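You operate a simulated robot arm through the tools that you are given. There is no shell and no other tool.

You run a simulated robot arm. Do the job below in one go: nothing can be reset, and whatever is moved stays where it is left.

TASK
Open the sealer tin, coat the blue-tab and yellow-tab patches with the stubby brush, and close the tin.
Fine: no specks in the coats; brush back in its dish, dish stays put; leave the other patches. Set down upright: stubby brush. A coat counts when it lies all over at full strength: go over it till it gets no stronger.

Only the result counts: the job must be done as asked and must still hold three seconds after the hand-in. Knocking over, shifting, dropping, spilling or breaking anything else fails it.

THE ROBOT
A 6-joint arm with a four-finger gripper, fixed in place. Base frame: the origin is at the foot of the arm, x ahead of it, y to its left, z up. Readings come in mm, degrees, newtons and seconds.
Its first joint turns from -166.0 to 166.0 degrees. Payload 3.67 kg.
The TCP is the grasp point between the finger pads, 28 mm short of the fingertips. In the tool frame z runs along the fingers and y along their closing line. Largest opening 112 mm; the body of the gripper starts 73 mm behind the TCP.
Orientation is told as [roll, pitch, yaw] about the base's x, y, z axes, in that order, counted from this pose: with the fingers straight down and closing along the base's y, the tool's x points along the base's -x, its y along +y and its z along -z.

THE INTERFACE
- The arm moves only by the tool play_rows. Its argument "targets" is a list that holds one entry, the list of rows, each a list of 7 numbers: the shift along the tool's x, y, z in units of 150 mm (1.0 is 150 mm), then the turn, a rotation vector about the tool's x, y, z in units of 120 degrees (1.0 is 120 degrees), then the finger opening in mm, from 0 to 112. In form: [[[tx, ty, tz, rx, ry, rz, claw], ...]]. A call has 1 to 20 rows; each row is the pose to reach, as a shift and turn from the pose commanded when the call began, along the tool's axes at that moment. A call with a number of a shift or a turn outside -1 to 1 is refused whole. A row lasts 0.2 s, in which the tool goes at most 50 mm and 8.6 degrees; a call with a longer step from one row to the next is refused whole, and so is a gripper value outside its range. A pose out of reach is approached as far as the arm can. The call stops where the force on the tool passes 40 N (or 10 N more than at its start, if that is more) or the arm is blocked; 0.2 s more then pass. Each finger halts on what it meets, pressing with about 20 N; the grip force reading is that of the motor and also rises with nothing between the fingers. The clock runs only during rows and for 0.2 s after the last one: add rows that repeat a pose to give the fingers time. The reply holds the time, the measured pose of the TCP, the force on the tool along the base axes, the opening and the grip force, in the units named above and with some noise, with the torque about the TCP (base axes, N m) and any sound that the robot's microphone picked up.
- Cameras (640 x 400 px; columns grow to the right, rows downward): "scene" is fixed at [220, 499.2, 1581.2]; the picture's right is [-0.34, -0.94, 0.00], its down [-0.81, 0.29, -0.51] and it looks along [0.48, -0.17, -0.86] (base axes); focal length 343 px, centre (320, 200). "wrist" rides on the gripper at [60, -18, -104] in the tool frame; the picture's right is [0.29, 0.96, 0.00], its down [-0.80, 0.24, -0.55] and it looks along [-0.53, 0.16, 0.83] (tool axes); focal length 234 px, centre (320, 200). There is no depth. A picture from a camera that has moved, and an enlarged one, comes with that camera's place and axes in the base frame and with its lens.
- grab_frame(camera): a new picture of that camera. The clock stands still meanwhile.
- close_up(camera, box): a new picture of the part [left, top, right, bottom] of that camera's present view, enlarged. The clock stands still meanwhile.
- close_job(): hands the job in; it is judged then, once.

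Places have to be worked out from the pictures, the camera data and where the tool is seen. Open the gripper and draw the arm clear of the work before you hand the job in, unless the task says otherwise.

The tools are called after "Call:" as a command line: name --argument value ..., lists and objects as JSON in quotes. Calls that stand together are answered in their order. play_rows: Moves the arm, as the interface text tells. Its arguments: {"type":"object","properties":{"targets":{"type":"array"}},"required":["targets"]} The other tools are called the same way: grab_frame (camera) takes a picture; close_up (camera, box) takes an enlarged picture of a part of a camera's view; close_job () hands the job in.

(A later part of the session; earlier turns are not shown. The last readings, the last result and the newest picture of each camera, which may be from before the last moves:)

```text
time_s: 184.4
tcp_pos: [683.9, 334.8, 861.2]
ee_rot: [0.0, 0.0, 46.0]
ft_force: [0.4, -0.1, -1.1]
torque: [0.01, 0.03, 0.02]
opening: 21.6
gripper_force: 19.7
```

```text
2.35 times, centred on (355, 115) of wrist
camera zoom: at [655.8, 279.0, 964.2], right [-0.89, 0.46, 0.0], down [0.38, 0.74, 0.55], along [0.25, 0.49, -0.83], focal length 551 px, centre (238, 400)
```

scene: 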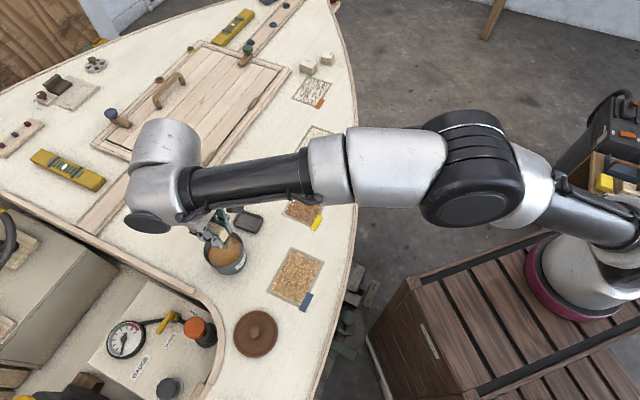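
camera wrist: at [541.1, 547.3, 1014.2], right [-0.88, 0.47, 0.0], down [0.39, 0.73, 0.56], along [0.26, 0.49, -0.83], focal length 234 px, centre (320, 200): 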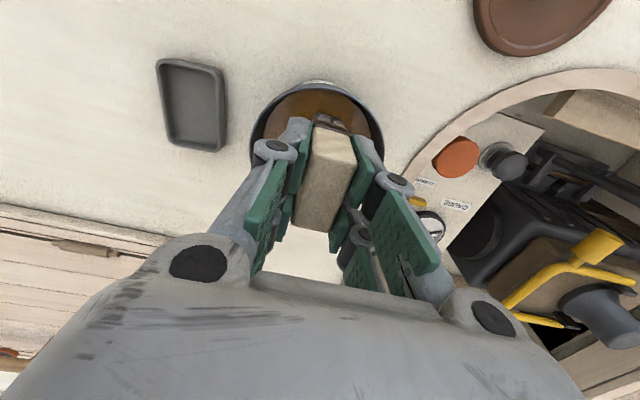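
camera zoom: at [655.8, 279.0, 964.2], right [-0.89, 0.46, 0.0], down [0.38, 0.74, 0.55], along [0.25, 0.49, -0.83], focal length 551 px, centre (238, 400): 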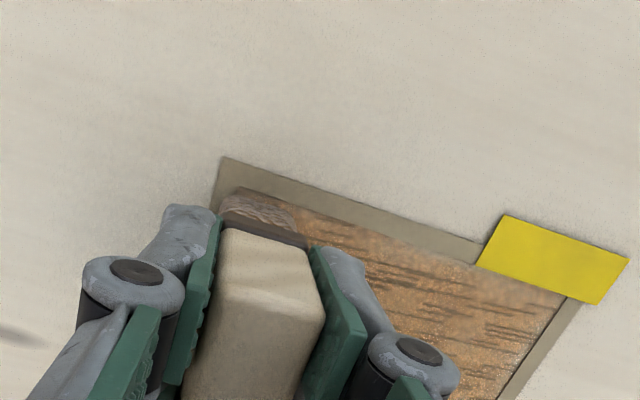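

Yellow also shows no further change under a fresh load, so both coats are saturated. I now lift the brush and carry it toward its dish, turning to yaw 51° to match the dish.

Call:
play_rows --targets '[[[0, 0, -0.1, 0, 0, 0, 10], [0, 0, -0.25, 0, 0, 0, 10], [0, 0, -0.45, 0, 0, 0, 10], [0, 0, -0.66, 0, 0, 0, 10], [-0.07, 0.09, -0.7, 0, 0, 0, 10], [-0.16, 0.2, -0.7, 0, 0, 0, 10], [-0.25, 0.31, -0.7, 0, 0, 0, 10], [-0.34, 0.43, -0.7, 0, 0, 0, 10], [-0.43, 0.54, -0.7, 0, 0, 0, 10]]]'

Call:
play_rows --targets '[[[-0.08, 0.1, 0, 0, 0, -0.01, 10], [-0.17, 0.21, 0, 0, 0, -0.02, 10], [-0.26, 0.32, 0, 0, 0, -0.03, 10], [-0.35, 0.43, 0, 0, 0, -0.04, 10], [-0.434, 0.536, 0, 0, 0, -0.0417, 10], [-0.434, 0.536, 0, 0, 0, -0.0417, 10], [-0.434, 0.536, 0, 0, 0, -0.0417, 10]]]'

Call:
grab_frame --camera "wrist"

Call:
close_up --camera "scene" --box '[205, 175, 285, 240]'

Call:
close_up --camera "scene" --box '[260, 170, 350, 320]'

```text
time_s: 186.4
tcp_pos: [669.8, 438.8, 964.0]
ee_rot: [0.0, 0.0, 45.8]
ft_force: [0.2, -0.8, -0.3]
torque: [0.01, -0.02, -0.02]
opening: 21.8
gripper_force: 19.5
```

```text
time_s: 188.0
tcp_pos: [657.7, 542.1, 964.9]
ee_rot: [0.0, 0.0, 51.0]
ft_force: [-0.6, -0.2, -0.3]
torque: [-0.02, 0.02, -0.03]
opening: 21.5
gripper_force: 20.3
```

```text
taken
camera wrist: at [634.5, 483.5, 1070.1], right [-0.93, 0.38, 0.0], down [0.32, 0.77, 0.55], along [0.21, 0.51, -0.83], focal length 234 px, centre (320, 200)
```

wrist: 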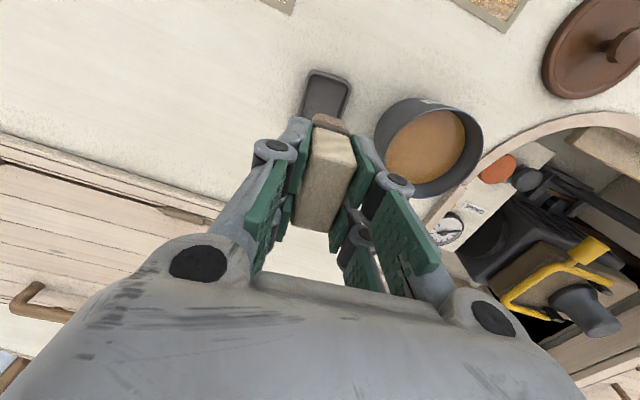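

```text
6.15 times, centred on (245, 208) of scene
camera zoom: at [220.0, 499.2, 1581.2], right [-0.34, -0.94, 0.0], down [-0.81, 0.29, -0.51], along [0.48, -0.17, -0.86], focal length 2113 px, centre (782, 154)
```

zoom: 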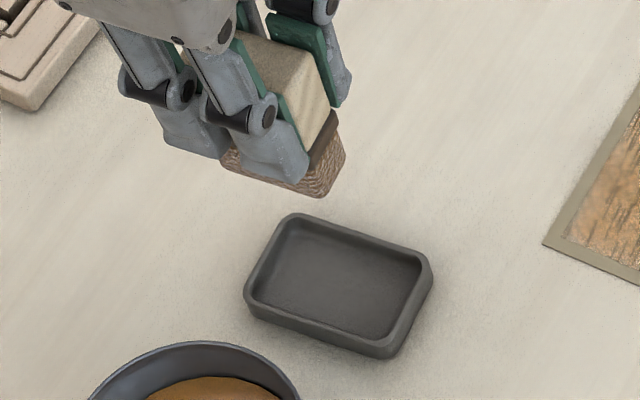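

```text
2.67 times, centred on (305, 245) of scene
camera zoom: at [220.0, 499.2, 1581.2], right [-0.34, -0.94, 0.0], down [-0.81, 0.29, -0.51], along [0.48, -0.17, -0.86], focal length 916 px, centre (360, 80)
```

zoom: 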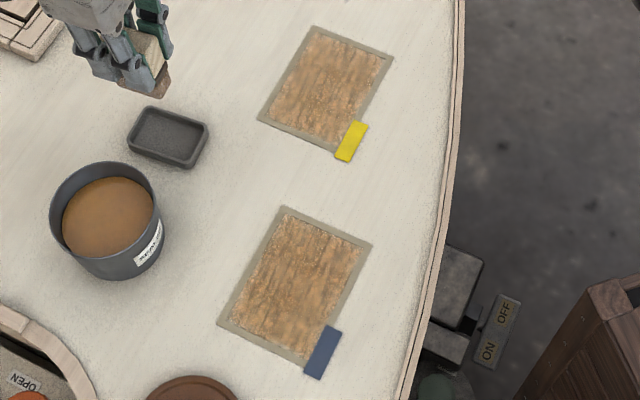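

Both patches are now fully visible. I compare them at the same zoom before putting the brush away.

Call:
close_up --camera "scene" --box '[275, 175, 335, 230]'

Call:
close_up --camera "scene" --box '[268, 247, 328, 302]'

Call:
close_up --camera "scene" --box '[285, 70, 345, 165]'

```text
7.27 times, centred on (305, 202) of scene
camera zoom: at [220.0, 499.2, 1581.2], right [-0.34, -0.94, 0.0], down [-0.81, 0.29, -0.51], along [0.48, -0.17, -0.86], focal length 2497 px, centre (429, 182)
```

zoom: 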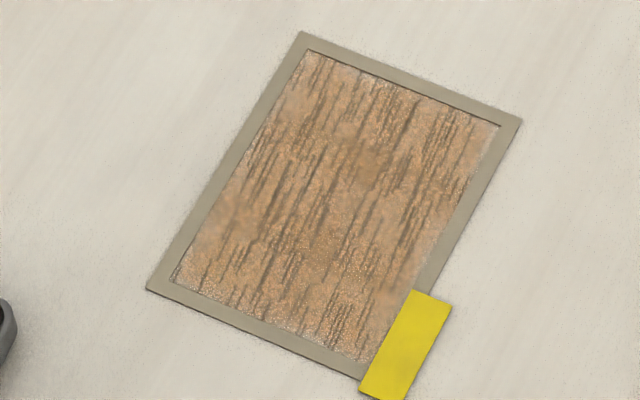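

```text
7.27 times, centred on (298, 274) of scene
camera zoom: at [220.0, 499.2, 1581.2], right [-0.34, -0.94, 0.0], down [-0.81, 0.29, -0.51], along [0.48, -0.17, -0.86], focal length 2497 px, centre (480, -342)
```

zoom: 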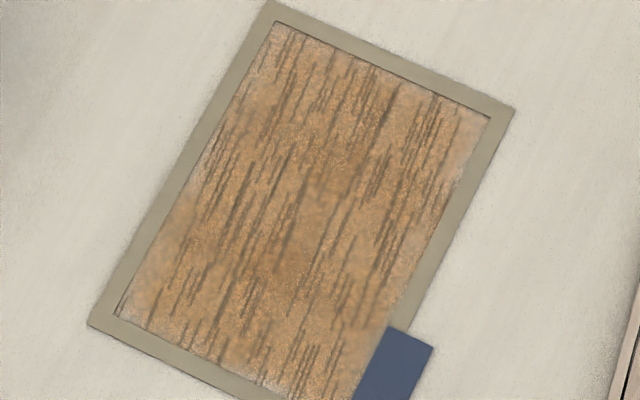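

```text
4.21 times, centred on (315, 118) of scene
camera zoom: at [220.0, 499.2, 1581.2], right [-0.34, -0.94, 0.0], down [-0.81, 0.29, -0.51], along [0.48, -0.17, -0.86], focal length 1446 px, centre (341, 547)
```

zoom: 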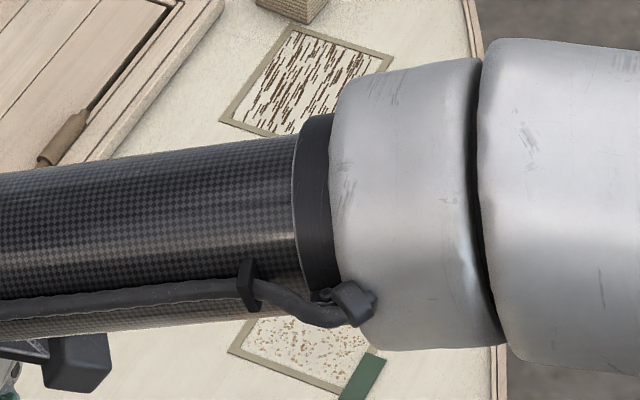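

Both coats look alike and carry no specks like those on the green-tab patch. Now I check how the brush sits in the fingers before setting it down.

Call:
close_up --camera "wrist" --box '[270, 60, 390, 160]'

Call:
close_up --camera "wrist" --box '[230, 60, 410, 240]'

Call:
close_up --camera "scene" --box '[215, 180, 265, 220]'

```text
4.00 times, centred on (330, 110) of wrist
camera zoom: at [634.5, 483.5, 1070.1], right [-0.93, 0.38, 0.0], down [0.32, 0.77, 0.55], along [0.21, 0.51, -0.83], focal length 937 px, centre (280, 560)
```

zoom: 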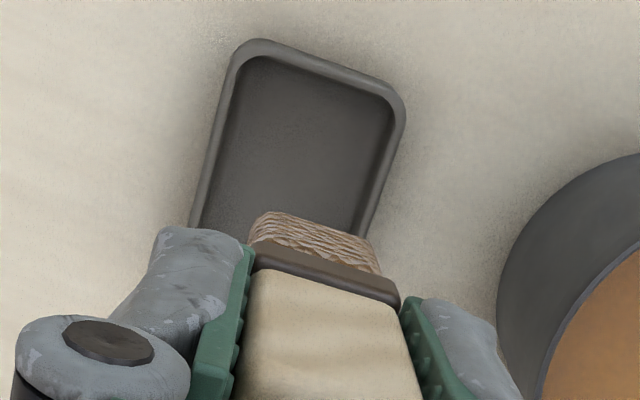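

```text
2.22 times, centred on (320, 150) of wrist
camera zoom: at [634.5, 483.5, 1070.1], right [-0.93, 0.38, 0.0], down [0.32, 0.77, 0.55], along [0.21, 0.51, -0.83], focal length 520 px, centre (320, 311)
```

zoom: 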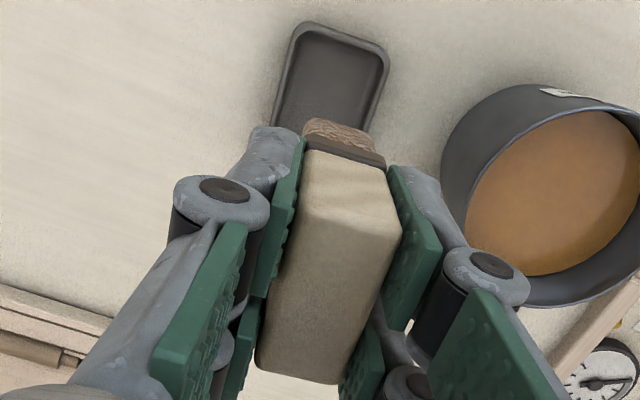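

```text
10.00 times, centred on (240, 200) of scene
camera zoom: at [220.0, 499.2, 1581.2], right [-0.34, -0.94, 0.0], down [-0.81, 0.29, -0.51], along [0.48, -0.17, -0.86], focal length 3433 px, centre (1120, 200)
```

zoom: 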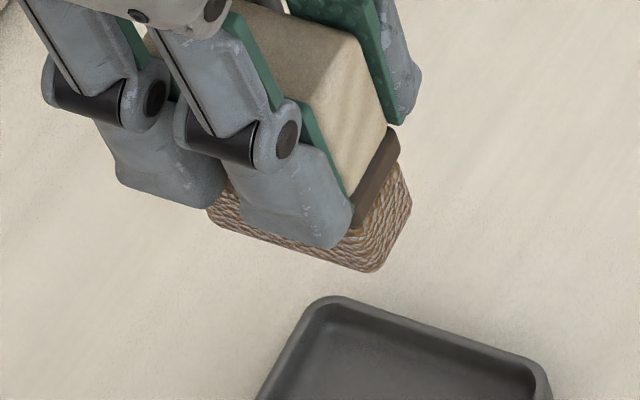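

The brush sits square in the fingers, shifted only about 3 mm along its length. The dish centre is at about (653.9, 537.3). I correct by 3 mm and lower to just above the dish floor.

Call:
play_rows --targets '[[[0.02, 0.003, 0.05, 0, 0, 0, 10], [0.02, 0.003, 0.15, 0, 0, 0, 10], [0.02, 0.003, 0.3, 0, 0, 0, 10], [0.02, 0.003, 0.44, 0, 0, 0, 10], [0.02, 0.003, 0.54, 0, 0, 0, 10], [0.02, 0.003, 0.6, 0, 0, 0, 10], [0.02, 0.003, 0.62, 0, 0, 0, 10], [0.02, 0.003, 0.62, 0, 0, 0, 10]]]'

Call:
close_up --camera "scene" --box '[215, 185, 275, 235]'

Call:
close_up --camera "wrist" --box '[260, 60, 400, 170]'

```text
time_s: 189.8
tcp_pos: [654.4, 539.3, 871.8]
ee_rot: [0.0, 0.0, 50.9]
ft_force: [-0.5, -0.8, -0.7]
torque: [0.02, -0.04, -0.01]
opening: 21.9
gripper_force: 20.2
```

```text
8.00 times, centred on (245, 210) of scene
camera zoom: at [220.0, 499.2, 1581.2], right [-0.34, -0.94, 0.0], down [-0.81, 0.29, -0.51], along [0.48, -0.17, -0.86], focal length 2747 px, centre (920, 120)
```

zoom: 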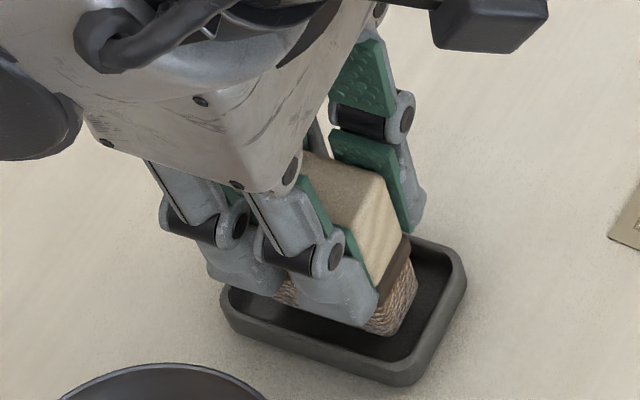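

```text
3.64 times, centred on (330, 115) of wrist
camera zoom: at [630.7, 480.9, 975.2], right [-0.93, 0.38, 0.0], down [0.32, 0.77, 0.55], along [0.21, 0.51, -0.83], focal length 852 px, centre (284, 509)
```

zoom: 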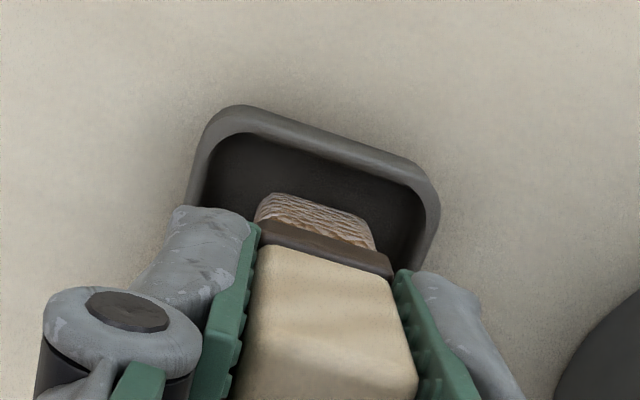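

The bristles are inside the dish, a few millimetres above the floor. I step down to touch.

Call:
play_rows --targets '[[[0, 0, 0.01, 0, 0, 0, 10], [0, 0, 0.02, 0, 0, 0, 10], [0, 0, 0.02, 0, 0, 0, 10]]]'

Call:
play_rows --targets '[[[0, 0, 0.006, 0, 0, 0, 10], [0, 0, 0.01, 0, 0, 0, 10], [0, 0, 0.01, 0, 0, 0, 10]]]'

```text
time_s: 190.6
tcp_pos: [653.7, 538.8, 868.1]
ee_rot: [0.0, 0.1, 50.9]
ft_force: [0.9, -0.8, -1.4]
torque: [0.03, 0.01, -0.02]
opening: 21.8
gripper_force: 20.2
```

```text
time_s: 191.4
tcp_pos: [653.2, 539.1, 867.0]
ee_rot: [0.0, 0.0, 50.9]
ft_force: [0.6, -0.4, -1.0]
torque: [-0.04, 0.03, -0.02]
opening: 21.8
gripper_force: 19.5
```

Call:
play_rows --targets '[[[0, 0, 0.006, 0, 0, 0, 10], [0, 0, 0.01, 0, 0, 0, 10], [0, 0, 0.01, 0, 0, 0, 10]]]'

```text
time_s: 192.2
tcp_pos: [655.8, 538.7, 866.1]
ee_rot: [0.1, 0.0, 50.8]
ft_force: [0.0, -0.6, -0.6]
torque: [0.0, 0.01, 0.0]
opening: 21.6
gripper_force: 19.7
```

Call:
play_rows --targets '[[[0, 0, 0.006, 0, 0, 0, 10], [0, 0, 0.01, 0, 0, 0, 10], [0, 0, 0.01, 0, 0, 0, 10]]]'

```text
time_s: 193.0
tcp_pos: [655.5, 540.0, 865.0]
ee_rot: [0.0, -0.1, 50.9]
ft_force: [-2.6, -1.2, 11.7]
torque: [-0.15, 0.16, 0.04]
opening: 21.8
gripper_force: 20.1
```

Touchdown at 12 N. I ease up 0.8 mm, open the fingers gently and look before rising.

Call:
play_rows --targets '[[[0, 0, -0.005, 0, 0, 0, 10], [0, 0, -0.005, 0, 0, 0, 10], [0, 0, -0.005, 0, 0, 0, 22], [0, 0, -0.005, 0, 0, 0, 26], [0, 0, -0.005, 0, 0, 0, 32], [0, 0, -0.005, 0, 0, 0, 38], [0, 0, -0.005, 0, 0, 0, 38], [0, 0, -0.005, 0, 0, 0, 38]]]'

Call:
close_up --camera "wrist" --box '[230, 60, 410, 240]'

Call:
close_up --camera "scene" --box '[215, 185, 275, 235]'

```text
time_s: 194.8
tcp_pos: [655.9, 538.3, 864.2]
ee_rot: [0.0, 0.0, 50.9]
ft_force: [-0.2, -0.7, 0.8]
torque: [0.0, -0.03, 0.01]
opening: 37.7
gripper_force: 0.1
```

```text
2.22 times, centred on (320, 150) of wrist
camera zoom: at [632.0, 480.8, 969.0], right [-0.93, 0.38, 0.0], down [0.32, 0.77, 0.55], along [0.21, 0.51, -0.83], focal length 520 px, centre (320, 311)
```

zoom: 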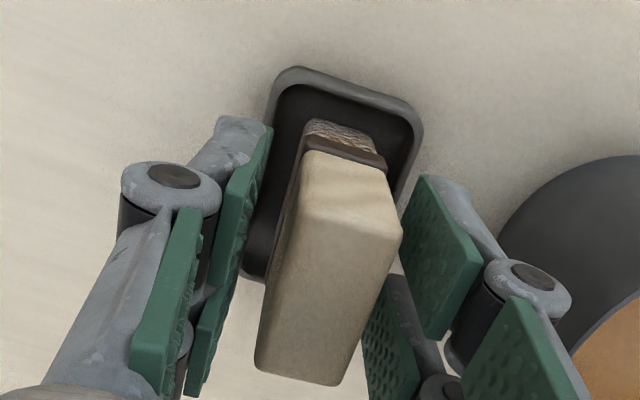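

```text
8.00 times, centred on (245, 210) of scene
camera zoom: at [220.0, 499.2, 1581.2], right [-0.34, -0.94, 0.0], down [-0.81, 0.29, -0.51], along [0.48, -0.17, -0.86], focal length 2747 px, centre (920, 120)
```

zoom: 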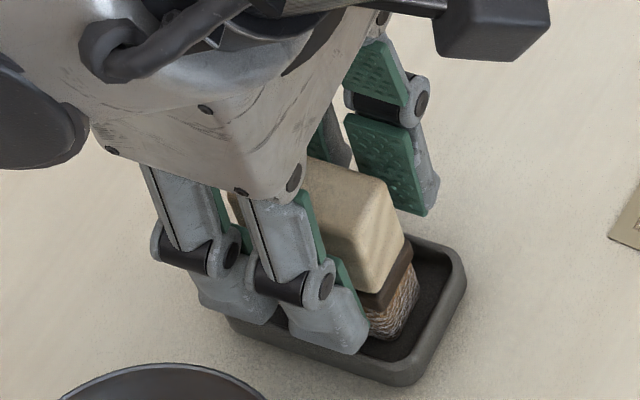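

The brush stands upright in the dish on its own. I rise straight up and then travel toward the lid.

Call:
play_rows --targets '[[[0, 0, -0.04, 0, 0, 0, 38], [0, 0, -0.1, 0, 0, 0, 38], [0, 0, -0.2, 0, 0, 0, 38], [0, 0, -0.35, 0, 0, 0, 38], [0, 0, -0.5, 0, 0, 0, 38], [0, 0, -0.65, 0, 0, 0, 38], [0, 0, -0.8, 0, 0, 0, 38], [0, 0, -0.8, 0, 0, 0, 50]]]'

Call:
grab_frame --camera "wrist"

Call:
close_up --camera "scene" --box '[205, 180, 275, 240]'

```text
time_s: 196.6
tcp_pos: [655.1, 540.1, 985.2]
ee_rot: [0.1, 0.0, 51.1]
ft_force: [0.8, 0.3, 0.4]
torque: [-0.01, -0.03, 0.02]
opening: 49.9
gripper_force: 0.1
```

```text
taken
camera wrist: at [631.6, 481.2, 1089.4], right [-0.93, 0.38, 0.0], down [0.32, 0.77, 0.55], along [0.21, 0.51, -0.83], focal length 234 px, centre (320, 200)
```

wrist: 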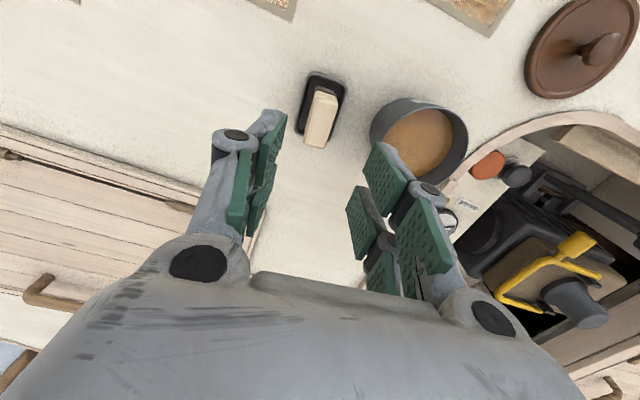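

```text
6.67 times, centred on (240, 210) of scene
camera zoom: at [220.0, 499.2, 1581.2], right [-0.34, -0.94, 0.0], down [-0.81, 0.29, -0.51], along [0.48, -0.17, -0.86], focal length 2289 px, centre (853, 133)
```

zoom: 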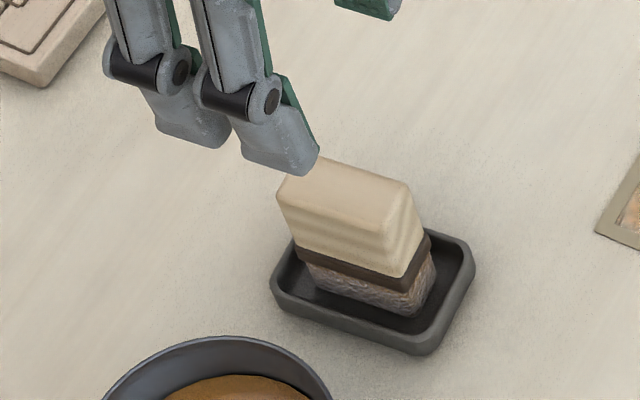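

The brush stands upright in the dish and the dish has not moved. Now I travel to above the lid, turning back to yaw 46°.

Call:
play_rows --targets '[[[0.075, 0.132, 0, 0, 0, 0.007, 50], [0.15, 0.265, 0, 0, 0, 0.014, 50], [0.225, 0.397, 0, 0, 0, 0.021, 50], [0.3, 0.53, 0, 0, 0, 0.028, 50], [0.375, 0.662, 0, 0, 0, 0.035, 50], [0.45, 0.795, 0, 0, 0, 0.0417, 50]]]'

Call:
play_rows --targets '[[[0.088, 0.125, 0, 0, 0, 0, 50], [0.176, 0.25, 0, 0, 0, 0, 50], [0.264, 0.374, 0, 0, 0, 0, 50], [0.352, 0.5, 0, 0, 0, 0, 50], [0.44, 0.623, 0, 0, 0, 0, 50], [0.529, 0.748, 0, 0, 0, 0, 50], [0.529, 0.748, 0, 0, 0, 0, 50]]]'

Call:
grab_frame --camera "wrist"

Call:
close_up --camera "scene" --box '[265, 170, 345, 310]'

```text
time_s: 198.0
tcp_pos: [520.9, 561.4, 983.8]
ee_rot: [0.0, 0.0, 45.9]
ft_force: [0.3, -0.4, -0.3]
torque: [0.0, 0.03, 0.02]
opening: 50.0
gripper_force: 0.0
```

```text
time_s: 199.6
tcp_pos: [382.5, 583.2, 986.0]
ee_rot: [0.0, 0.0, 45.8]
ft_force: [-0.4, 0.8, -0.5]
torque: [0.01, 0.0, -0.01]
opening: 49.9
gripper_force: 0.1
```

```text
taken
camera wrist: at [354.7, 526.5, 1090.0], right [-0.89, 0.46, 0.0], down [0.38, 0.74, 0.55], along [0.25, 0.49, -0.83], focal length 234 px, centre (320, 200)
```

wrist: 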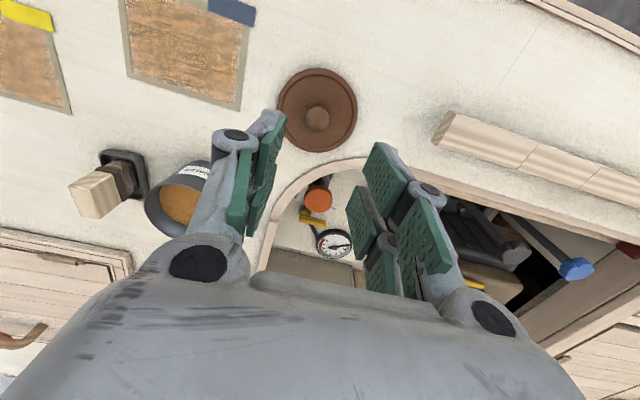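

```text
2.86 times, centred on (305, 240) of scene
camera zoom: at [220.0, 499.2, 1581.2], right [-0.34, -0.94, 0.0], down [-0.81, 0.29, -0.51], along [0.48, -0.17, -0.86], focal length 981 px, centre (363, 86)
```

zoom: 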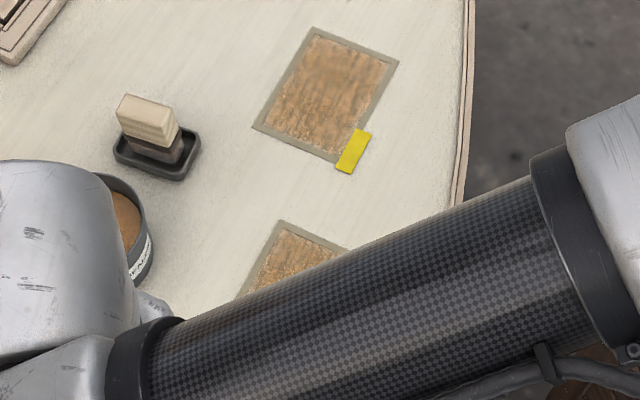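

The lid is where I left it, with its knob at about (386, 583.5). I lower over it with a 2 mm correction, stopping 10 mm short first.

Call:
play_rows --targets '[[[-0.014, -0.005, 0.15, 0, 0, 0, 50], [-0.014, -0.005, 0.3, 0, 0, 0, 50], [-0.014, -0.005, 0.45, 0, 0, 0, 50], [-0.014, -0.005, 0.6, 0, 0, 0, 50], [-0.014, -0.005, 0.72, 0, 0, 0, 50], [-0.014, -0.005, 0.81, 0, 0, 0, 50], [-0.014, -0.005, 0.86, 0, 0, 0, 50], [-0.014, -0.005, 0.86, 0, 0, 0, 50]]]'

Call:
close_up --camera "wrist" --box '[220, 60, 420, 260]'

```text
time_s: 201.4
tcp_pos: [385.5, 583.2, 857.5]
ee_rot: [0.1, 0.0, 46.0]
ft_force: [-0.2, 0.3, 0.2]
torque: [0.01, 0.01, -0.01]
opening: 49.8
gripper_force: 0.1
```

```text
2.00 times, centred on (320, 160) of wrist
camera zoom: at [356.8, 526.8, 960.0], right [-0.89, 0.46, 0.0], down [0.38, 0.74, 0.55], along [0.25, 0.49, -0.83], focal length 468 px, centre (320, 280)
```

zoom: 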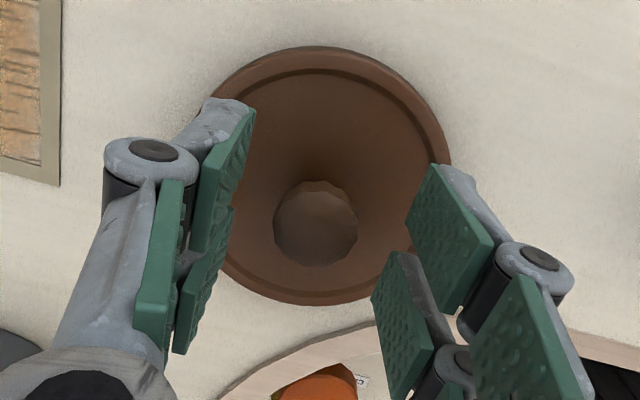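

The knob is centred between the fingers. I lower the last 11 mm and close on it.

Call:
play_rows --targets '[[[0, 0, 0.03, 0, 0, 0, 50], [0, 0, 0.055, 0, 0, 0, 50], [0, 0, 0.07, 0, 0, 0, 50], [0, 0, 0.07, 0, 0, 0, 50], [0, 0, 0.07, 0, 0, 0, 40], [0, 0, 0.07, 0, 0, 0, 32], [0, 0, 0.07, 0, 0, 0, 26], [0, 0, 0.07, 0, 0, 0, 20], [0, 0, 0.07, 0, 0, 0, 10], [0, 0, 0.07, 0, 0, 0, 10], [0, 0, 0.07, 0, 0, 0, 10]]]'

Call:
close_up --camera "wrist" --box '[220, 60, 420, 260]'

```text
time_s: 203.8
tcp_pos: [385.7, 583.1, 845.7]
ee_rot: [0.1, 0.0, 46.0]
ft_force: [0.1, -0.1, -0.8]
torque: [0.04, -0.02, -0.02]
opening: 21.5
gripper_force: 20.0
```

```text
2.00 times, centred on (320, 160) of wrist
camera zoom: at [357.1, 526.9, 949.4], right [-0.89, 0.46, 0.0], down [0.38, 0.74, 0.55], along [0.25, 0.49, -0.83], focal length 468 px, centre (320, 280)
```

zoom: 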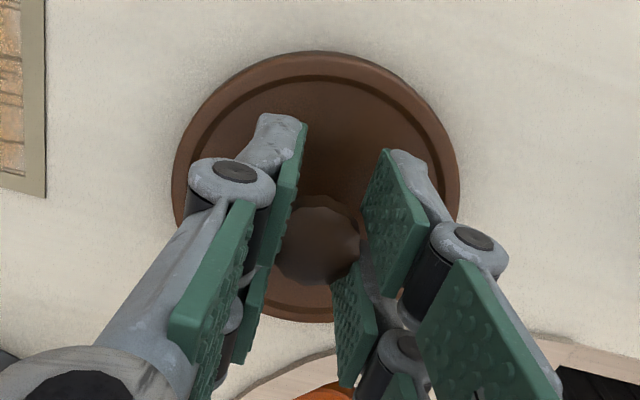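

The lid is gripped as before at 21.5 mm. I lift it and carry it back around the blue patch to above the tin.

Call:
play_rows --targets '[[[0, 0, -0.06, 0, 0, 0, 10], [0, 0, -0.2, 0, 0, 0, 10], [0, 0, -0.38, 0, 0, 0, 10], [0, 0, -0.57, 0, 0, 0, 10], [0, 0, -0.75, 0, 0, 0, 10], [0, 0, -0.92, 0, 0, 0, 10], [-0.134, -0.063, -0.92, 0, 0, 0, 10], [-0.268, -0.126, -0.92, 0, 0, 0, 10], [-0.402, -0.19, -0.92, 0, 0, 0, 10], [-0.537, -0.253, -0.92, 0, 0, 0, 10], [-0.671, -0.316, -0.92, 0, 0, 0, 10], [-0.735, -0.438, -0.92, 0, 0, 0, 10], [-0.799, -0.561, -0.92, 0, 0, 0, 10], [-0.863, -0.684, -0.92, 0, 0, 0, 10], [-0.927, -0.807, -0.92, 0, 0, 0, 10], [-0.927, -0.807, -0.92, 0, 0, 0, 10]]]'

Call:
grab_frame --camera "wrist"

Call:
close_up --camera "scene" --box '[170, 180, 290, 290]'

```text
time_s: 207.2
tcp_pos: [569.2, 598.0, 982.6]
ee_rot: [-0.1, 0.0, 45.9]
ft_force: [0.2, 0.5, -0.4]
torque: [-0.01, -0.02, -0.02]
opening: 21.2
gripper_force: 20.0
```

```text
taken
camera wrist: at [541.9, 542.8, 1087.8], right [-0.89, 0.46, 0.0], down [0.38, 0.74, 0.55], along [0.25, 0.49, -0.83], focal length 234 px, centre (320, 200)
```

wrist: 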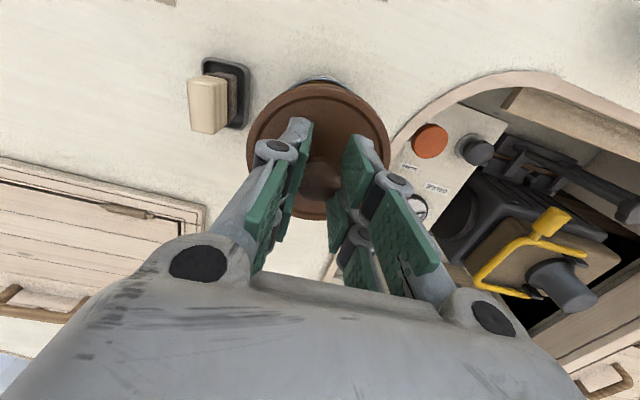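

```text
3.64 times, centred on (230, 235) of scene
camera zoom: at [220.0, 499.2, 1581.2], right [-0.34, -0.94, 0.0], down [-0.81, 0.29, -0.51], along [0.48, -0.17, -0.86], focal length 1248 px, centre (647, 73)
```

zoom: 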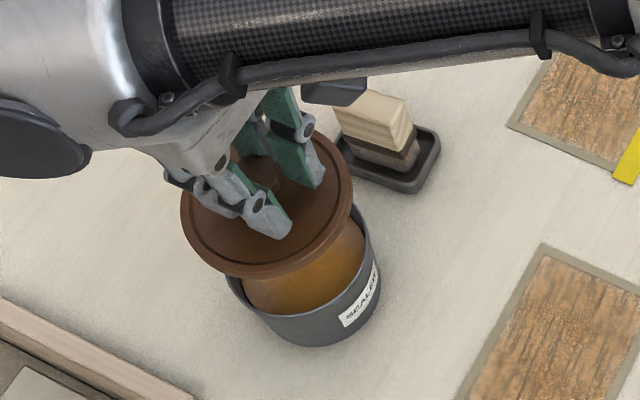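

The lid is over the tin, and the tin's label sits exactly where it did before. I lower to just above the rim and check the alignment.

Call:
play_rows --targets '[[[-0.002, 0, 0.1, 0, 0, 0, 10], [-0.002, 0, 0.2, 0, 0, 0, 10], [-0.002, 0, 0.3, 0, 0, 0, 10], [-0.002, 0, 0.37, 0, 0, 0, 10], [-0.002, 0, 0.4, 0, 0, 0, 10], [-0.002, 0, 0.4, 0, 0, 0, 10]]]'

Call:
close_up --camera "scene" --box '[180, 200, 270, 280]'

Call:
close_up --camera "wrist" --box '[200, 50, 440, 250]'

```text
time_s: 208.6
tcp_pos: [569.3, 599.3, 923.8]
ee_rot: [0.0, 0.0, 45.9]
ft_force: [0.0, -0.1, -0.7]
torque: [0.03, 0.01, -0.02]
opening: 20.9
gripper_force: 19.8
```

```text
5.00 times, centred on (225, 240) of scene
camera zoom: at [220.0, 499.2, 1581.2], right [-0.34, -0.94, 0.0], down [-0.81, 0.29, -0.51], along [0.48, -0.17, -0.86], focal length 1717 px, centre (795, 0)
```

zoom: 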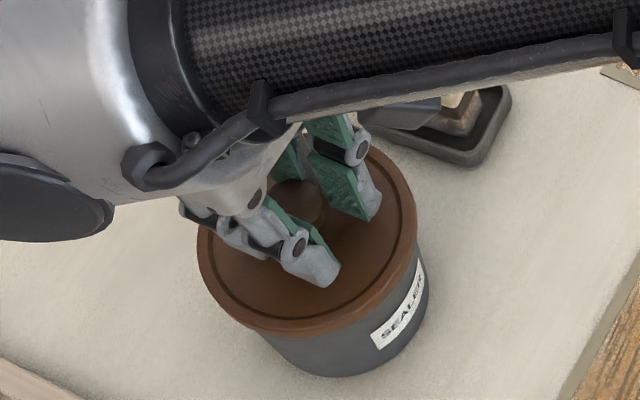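

```text
2.00 times, centred on (320, 150) of wrist
camera zoom: at [541.5, 543.5, 1027.5], right [-0.89, 0.46, 0.0], down [0.38, 0.74, 0.55], along [0.25, 0.49, -0.83], focal length 468 px, centre (320, 300)
```

zoom: 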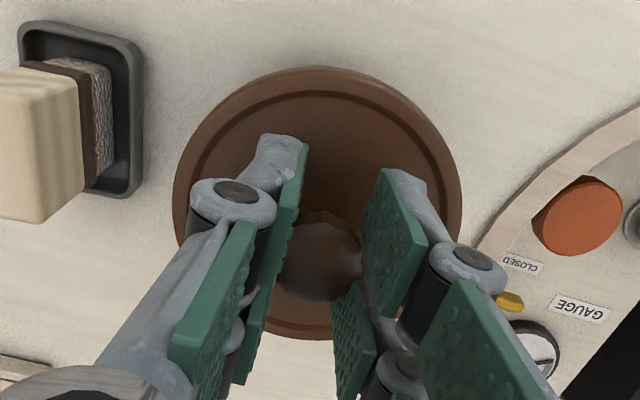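

The lid is level with the rim directly beneath it. I press it down in small steps and listen for the snap.

Call:
play_rows --targets '[[[0, 0, 0.013, 0, 0, 0, 10], [0, 0, 0.027, 0, 0, 0, 10], [0, 0, 0.04, 0, 0, 0, 10], [0, 0, 0.053, 0, 0, 0, 10]]]'

```text
time_s: 209.6
tcp_pos: [570.9, 599.5, 915.8]
ee_rot: [0.0, 0.1, 45.9]
ft_force: [0.6, 0.7, 1.7]
torque: [0.11, -0.04, 0.02]
opening: 20.8
gripper_force: 20.2
```

Call:
play_rows --targets '[[[0, 0, 0.008, 0, 0, 0, 10], [0, 0, 0.016, 0, 0, 0, 10], [0, 0, 0.02, 0, 0, 0, 10]]]'

Call:
close_up --camera "scene" --box '[180, 200, 270, 280]'

```text
time_s: 210.4
tcp_pos: [569.9, 599.2, 913.1]
ee_rot: [-0.1, 0.1, 46.0]
ft_force: [2.4, 4.2, 2.5]
torque: [0.18, -0.14, 0.01]
opening: 20.8
gripper_force: 19.3
```

```text
5.00 times, centred on (225, 240) of scene
camera zoom: at [220.0, 499.2, 1581.2], right [-0.34, -0.94, 0.0], down [-0.81, 0.29, -0.51], along [0.48, -0.17, -0.86], focal length 1717 px, centre (795, 0)
```

zoom: 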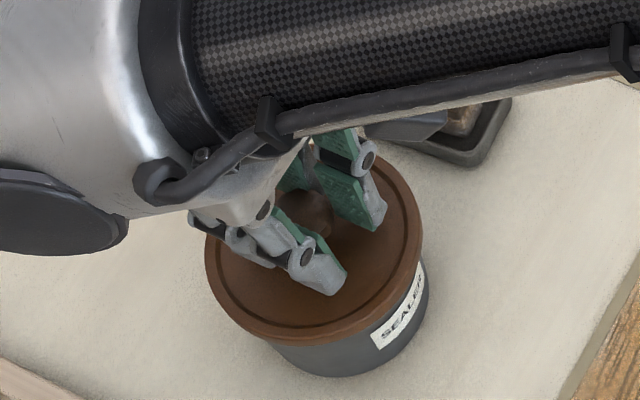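

Small forces push toward +x/+y, so I shift 1 mm that way and press down further.

Call:
play_rows --targets '[[[-0.007, 0, 0, 0, 0, 0, 10], [-0.007, 0, 0.008, 0, 0, 0, 10], [-0.007, 0, 0.016, 0, 0, 0, 10], [-0.007, 0, 0.02, 0, 0, 0, 10]]]'

```text
time_s: 211.4
tcp_pos: [570.6, 597.9, 911.9]
ee_rot: [0.0, -0.1, 45.9]
ft_force: [-0.9, -0.4, 14.1]
torque: [-0.01, 0.04, 0.03]
opening: 20.6
gripper_force: 19.8
```

Lateral forces vanished and the push is now purely vertical at 14 N. I press on.

Call:
play_rows --targets '[[[0, 0, 0.007, 0, 0, 0, 10], [0, 0, 0.013, 0, 0, 0, 10], [0, 0, 0.013, 0, 0, 0, 10]]]'

```text
time_s: 212.2
tcp_pos: [570.6, 599.7, 909.5]
ee_rot: [0.0, -0.2, 46.0]
ft_force: [2.6, 3.2, 29.3]
torque: [0.16, -0.2, 0.02]
opening: 20.5
gripper_force: 19.8
```

29 N and no snap yet. I press a little more.

Call:
play_rows --targets '[[[0, 0, 0.007, 0, 0, 0, 10], [0, 0, 0.013, 0, 0, 0, 10], [0, 0, 0.013, 0, 0, 0, 10]]]'

Call:
close_up --camera "scene" --box '[180, 200, 270, 280]'

Call:
close_up --camera "wrist" --box '[200, 50, 440, 250]'

```text
time_s: 213.0
tcp_pos: [571.1, 599.5, 905.7]
ee_rot: [0.0, -0.1, 46.0]
ft_force: [5.9, 4.2, 27.4]
torque: [0.21, -0.22, -0.01]
opening: 19.8
gripper_force: 20.6
```

```text
5.00 times, centred on (225, 240) of scene
camera zoom: at [220.0, 499.2, 1581.2], right [-0.34, -0.94, 0.0], down [-0.81, 0.29, -0.51], along [0.48, -0.17, -0.86], focal length 1717 px, centre (795, 0)
```

zoom: 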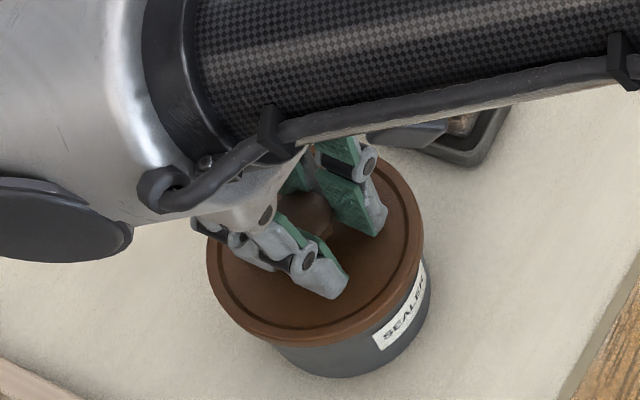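

```text
2.00 times, centred on (320, 150) of wrist
camera zoom: at [542.2, 543.7, 1011.1], right [-0.89, 0.46, 0.0], down [0.38, 0.74, 0.55], along [0.25, 0.49, -0.83], focal length 468 px, centre (320, 300)
```

zoom: 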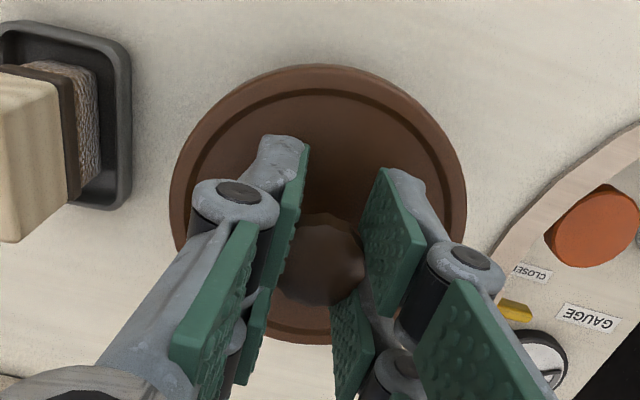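

The knob is sliding in the grip and no snap came. I ease off, open the fingers and rise to look at how the lid sits, then press from above with closed fingertips.

Call:
play_rows --targets '[[[0, 0, -0.01, 0, 0, 0, 10], [0, 0, -0.015, 0, 0, 0, 10], [0, 0, -0.015, 0, 0, 0, 25], [0, 0, -0.015, 0, 0, 0, 40], [0, 0, -0.015, 0, 0, 0, 50], [0, 0, -0.015, 0, 0, 0, 50], [0, 0, -0.1, 0, 0, 0, 50], [0, 0, -0.25, 0, 0, 0, 50], [0, 0, -0.4, 0, 0, 0, 50], [0, 0, -0.4, 0, 0, 0, 50]]]'

Call:
close_up --camera "scene" --box '[180, 200, 270, 280]'

Call:
close_up --camera "wrist" --box '[200, 50, 440, 250]'

```text
time_s: 215.2
tcp_pos: [570.6, 600.2, 966.4]
ee_rot: [-0.1, 0.0, 45.9]
ft_force: [0.3, 0.3, 0.3]
torque: [0.0, -0.01, -0.03]
opening: 50.1
gripper_force: 0.0
heard: snap
```

```text
5.00 times, centred on (225, 240) of scene
camera zoom: at [220.0, 499.2, 1581.2], right [-0.34, -0.94, 0.0], down [-0.81, 0.29, -0.51], along [0.48, -0.17, -0.86], focal length 1717 px, centre (795, 0)
```

zoom: 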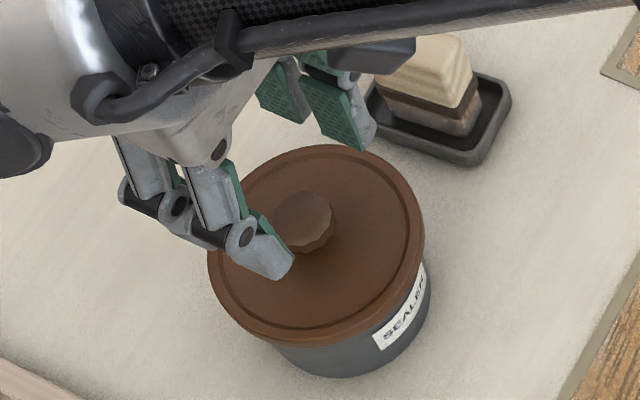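

```text
2.00 times, centred on (320, 150) of wrist
camera zoom: at [541.1, 544.3, 1070.4], right [-0.89, 0.46, 0.0], down [0.38, 0.74, 0.55], along [0.25, 0.49, -0.83], focal length 468 px, centre (320, 300)
```

zoom: 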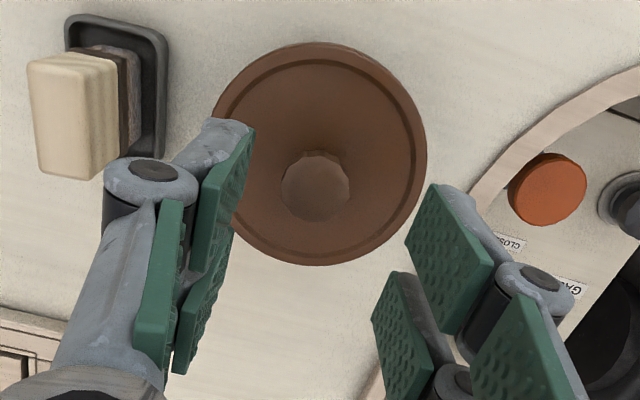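

A snap was heard during release. I compare the lid and tin with the very first close-up by taking the identical view.

Call:
close_up --camera "scene" --box '[190, 190, 350, 290]'

Call:
close_up --camera "scene" --box '[195, 225, 255, 280]'

Call:
close_up --camera "wrist" --box '[180, 40, 400, 180]'

```text
4.00 times, centred on (270, 240) of scene
camera zoom: at [220.0, 499.2, 1581.2], right [-0.34, -0.94, 0.0], down [-0.81, 0.29, -0.51], along [0.48, -0.17, -0.86], focal length 1373 px, centre (520, 40)
```

zoom: 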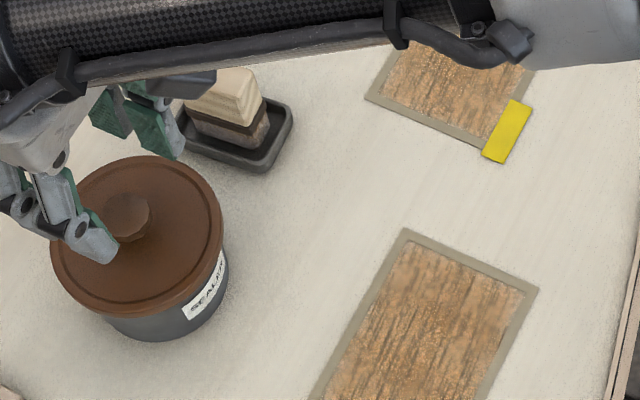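

```text
7.27 times, centred on (225, 252) of scene
camera zoom: at [220.0, 499.2, 1581.2], right [-0.34, -0.94, 0.0], down [-0.81, 0.29, -0.51], along [0.48, -0.17, -0.86], focal length 2497 px, centre (1011, -182)
```

zoom: 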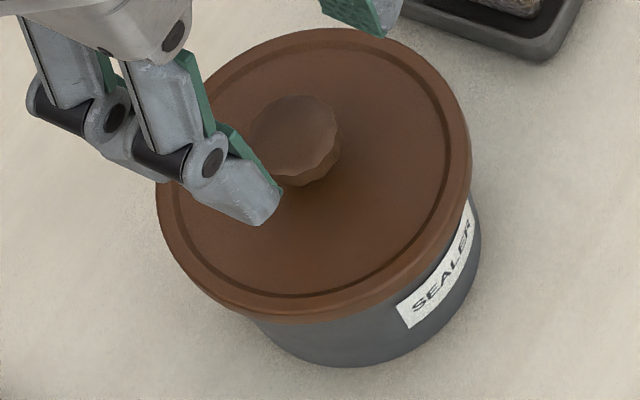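

```text
2.86 times, centred on (290, 110) of wrist
camera zoom: at [541.1, 544.3, 1070.4], right [-0.89, 0.46, 0.0], down [0.38, 0.74, 0.55], along [0.25, 0.49, -0.83], focal length 669 px, centre (406, 457)
```

zoom: 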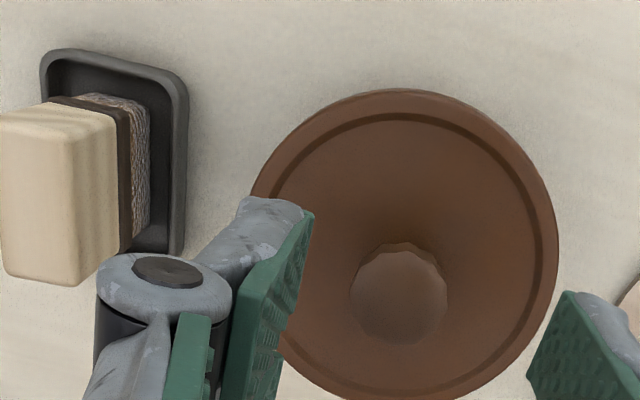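

The lid sits as low as in the first picture and level. To be sure it is fully home, I close the fingers and press gently on the top of the knob.

Call:
play_rows --targets '[[[0, 0, 0, 0, 0, 0, 30], [0, 0, 0, 0, 0, 0, 10], [0, 0, 0, 0, 0, 0, 0], [0, 0, 0.07, 0, 0, 0, 0], [0, 0, 0.14, 0, 0, 0, 0], [0, 0, 0.2, 0, 0, 0, 0], [0, 0, 0.2, 0, 0, 0, 0]]]'

Call:
close_up --camera "wrist" --box '[220, 60, 420, 220]'

Call:
close_up --camera "scene" --box '[180, 200, 270, 280]'

```text
time_s: 216.8
tcp_pos: [571.2, 599.3, 934.6]
ee_rot: [0.0, 0.0, 45.9]
ft_force: [-0.2, 0.7, -0.5]
torque: [-0.02, 0.01, 0.01]
opening: 0.2
gripper_force: 20.1
```

```text
2.50 times, centred on (320, 140) of wrist
camera zoom: at [542.7, 544.1, 1039.8], right [-0.89, 0.46, 0.0], down [0.38, 0.74, 0.55], along [0.25, 0.49, -0.83], focal length 585 px, centre (320, 350)
```

zoom: 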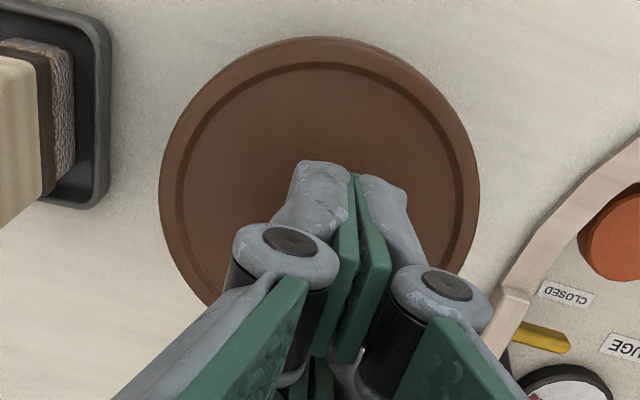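

```text
5.00 times, centred on (225, 240) of scene
camera zoom: at [220.0, 499.2, 1581.2], right [-0.34, -0.94, 0.0], down [-0.81, 0.29, -0.51], along [0.48, -0.17, -0.86], focal length 1717 px, centre (795, 0)
```

zoom: 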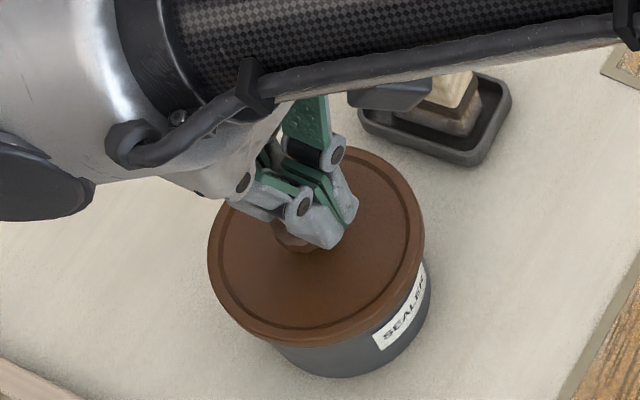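

The closed fingertips are right above the knob. I lower in small steps and press lightly.

Call:
play_rows --targets '[[[0, 0, 0.02, 0, 0, 0, 0], [0, 0, 0.035, 0, 0, 0, 0], [0, 0, 0.045, 0, 0, 0, 0], [0, 0, 0.055, 0, 0, 0, 0]]]'

```text
time_s: 217.8
tcp_pos: [570.8, 599.2, 927.5]
ee_rot: [0.0, 0.0, 46.0]
ft_force: [-0.8, -0.4, 0.2]
torque: [-0.01, -0.02, -0.03]
opening: 0.2
gripper_force: 20.1
```

Call:
play_rows --targets '[[[0, 0, 0.008, 0, 0, 0, 0], [0, 0, 0.016, 0, 0, 0, 0], [0, 0, 0.024, 0, 0, 0, 0], [0, 0, 0.03, 0, 0, 0, 0]]]'

```text
time_s: 218.8
tcp_pos: [570.8, 600.3, 924.3]
ee_rot: [0.0, -0.1, 46.0]
ft_force: [-1.8, -6.1, 19.2]
torque: [-0.15, 0.07, 0.01]
opening: 6.1
gripper_force: 20.1
```

Contact at 19 N. I press another millimetre or so and listen.

Call:
play_rows --targets '[[[0, 0, 0.007, 0, 0, 0, 0], [0, 0, 0.012, 0, 0, 0, 0], [0, 0, 0.012, 0, 0, 0, 0]]]'

Call:
close_up --camera "scene" --box '[180, 200, 270, 280]'

```text
time_s: 219.6
tcp_pos: [570.9, 600.5, 924.9]
ee_rot: [0.1, -0.2, 45.9]
ft_force: [-3.1, -4.6, 11.5]
torque: [-0.14, 0.14, 0.02]
opening: 5.9
gripper_force: 19.8
stopped in row 3: the force on the tool passed its limit at 41 N (the readings are from after the stop); the commanded pose is now the measured one
```

```text
5.00 times, centred on (225, 240) of scene
camera zoom: at [220.0, 499.2, 1581.2], right [-0.34, -0.94, 0.0], down [-0.81, 0.29, -0.51], along [0.48, -0.17, -0.86], focal length 1717 px, centre (795, 0)
```

zoom: 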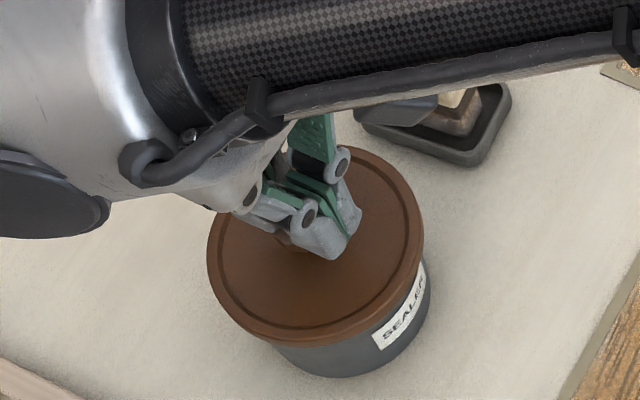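

No further movement and no snap up to 41 N, so the lid seems fully home. I rise and compare with the original closed view in the same frame.

Call:
play_rows --targets '[[[0, 0, -0.02, 0, 0, 0, 0], [0, 0, -0.08, 0, 0, 0, 0], [0, 0, -0.2, 0, 0, 0, 20], [0, 0, -0.35, 0, 0, 0, 40], [0, 0, -0.49, 0, 0, 0, 60], [0, 0, -0.49, 0, 0, 0, 60]]]'

Call:
close_up --camera "scene" --box '[190, 190, 280, 280]'

Call:
close_up --camera "wrist" --box '[180, 40, 400, 180]'

```text
time_s: 221.0
tcp_pos: [571.1, 600.6, 998.0]
ee_rot: [0.1, -0.2, 45.9]
ft_force: [0.4, 0.2, 0.3]
torque: [0.01, 0.0, 0.0]
opening: 59.7
gripper_force: 0.0
```

```text
4.44 times, centred on (235, 235) of scene
camera zoom: at [220.0, 499.2, 1581.2], right [-0.34, -0.94, 0.0], down [-0.81, 0.29, -0.51], along [0.48, -0.17, -0.86], focal length 1526 px, centre (698, 44)
```

zoom: 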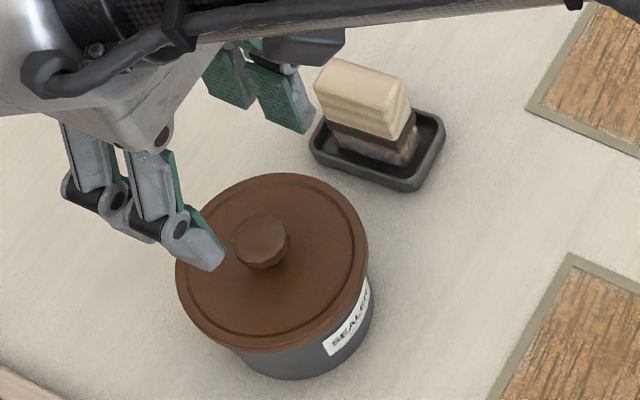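

```text
2.86 times, centred on (290, 110) of wrist
camera zoom: at [542.6, 543.7, 1101.9], right [-0.89, 0.46, 0.0], down [0.38, 0.74, 0.56], along [0.26, 0.5, -0.83], focal length 669 px, centre (406, 457)
```

zoom: 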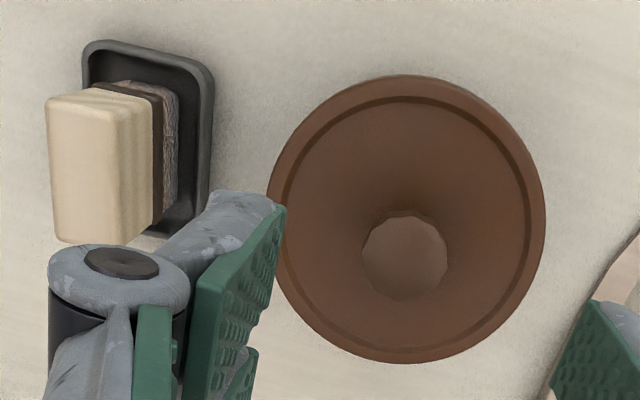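

The view matches the original within about a millimetre. I zoom in on the junction between lid and tin to be sure it is not tilted.

Call:
close_up --camera "scene" --box '[198, 250, 248, 280]'

Call:
close_up --camera "wrist" --box '[265, 55, 375, 175]'

```text
12.80 times, centred on (223, 265) of scene
camera zoom: at [220.0, 499.2, 1581.2], right [-0.34, -0.94, 0.0], down [-0.81, 0.29, -0.51], along [0.48, -0.17, -0.86], focal length 4394 px, centre (1562, -632)
```

zoom: 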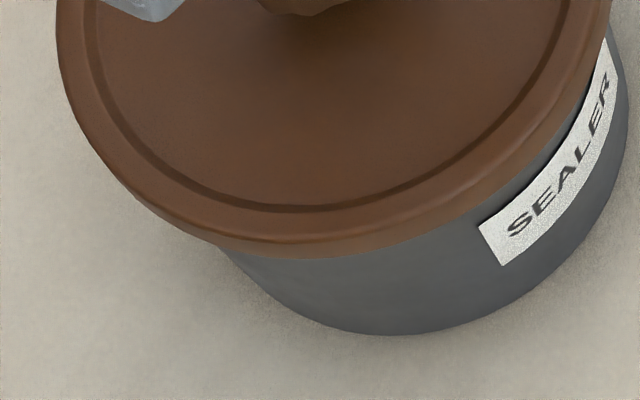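

```text
3.33 times, centred on (320, 115) of wrist
camera zoom: at [542.6, 543.7, 1101.9], right [-0.89, 0.46, 0.0], down [0.38, 0.74, 0.56], along [0.26, 0.5, -0.83], focal length 781 px, centre (320, 483)
```

zoom: 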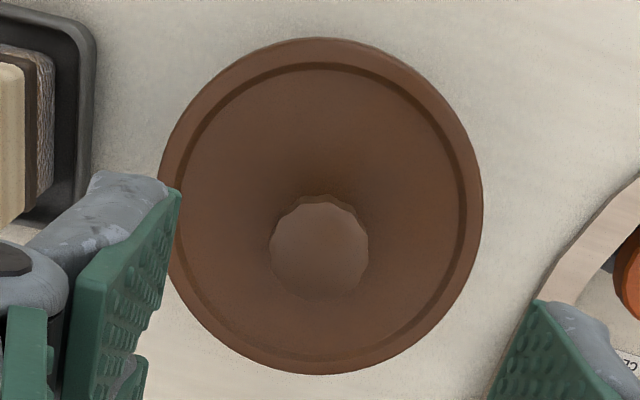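

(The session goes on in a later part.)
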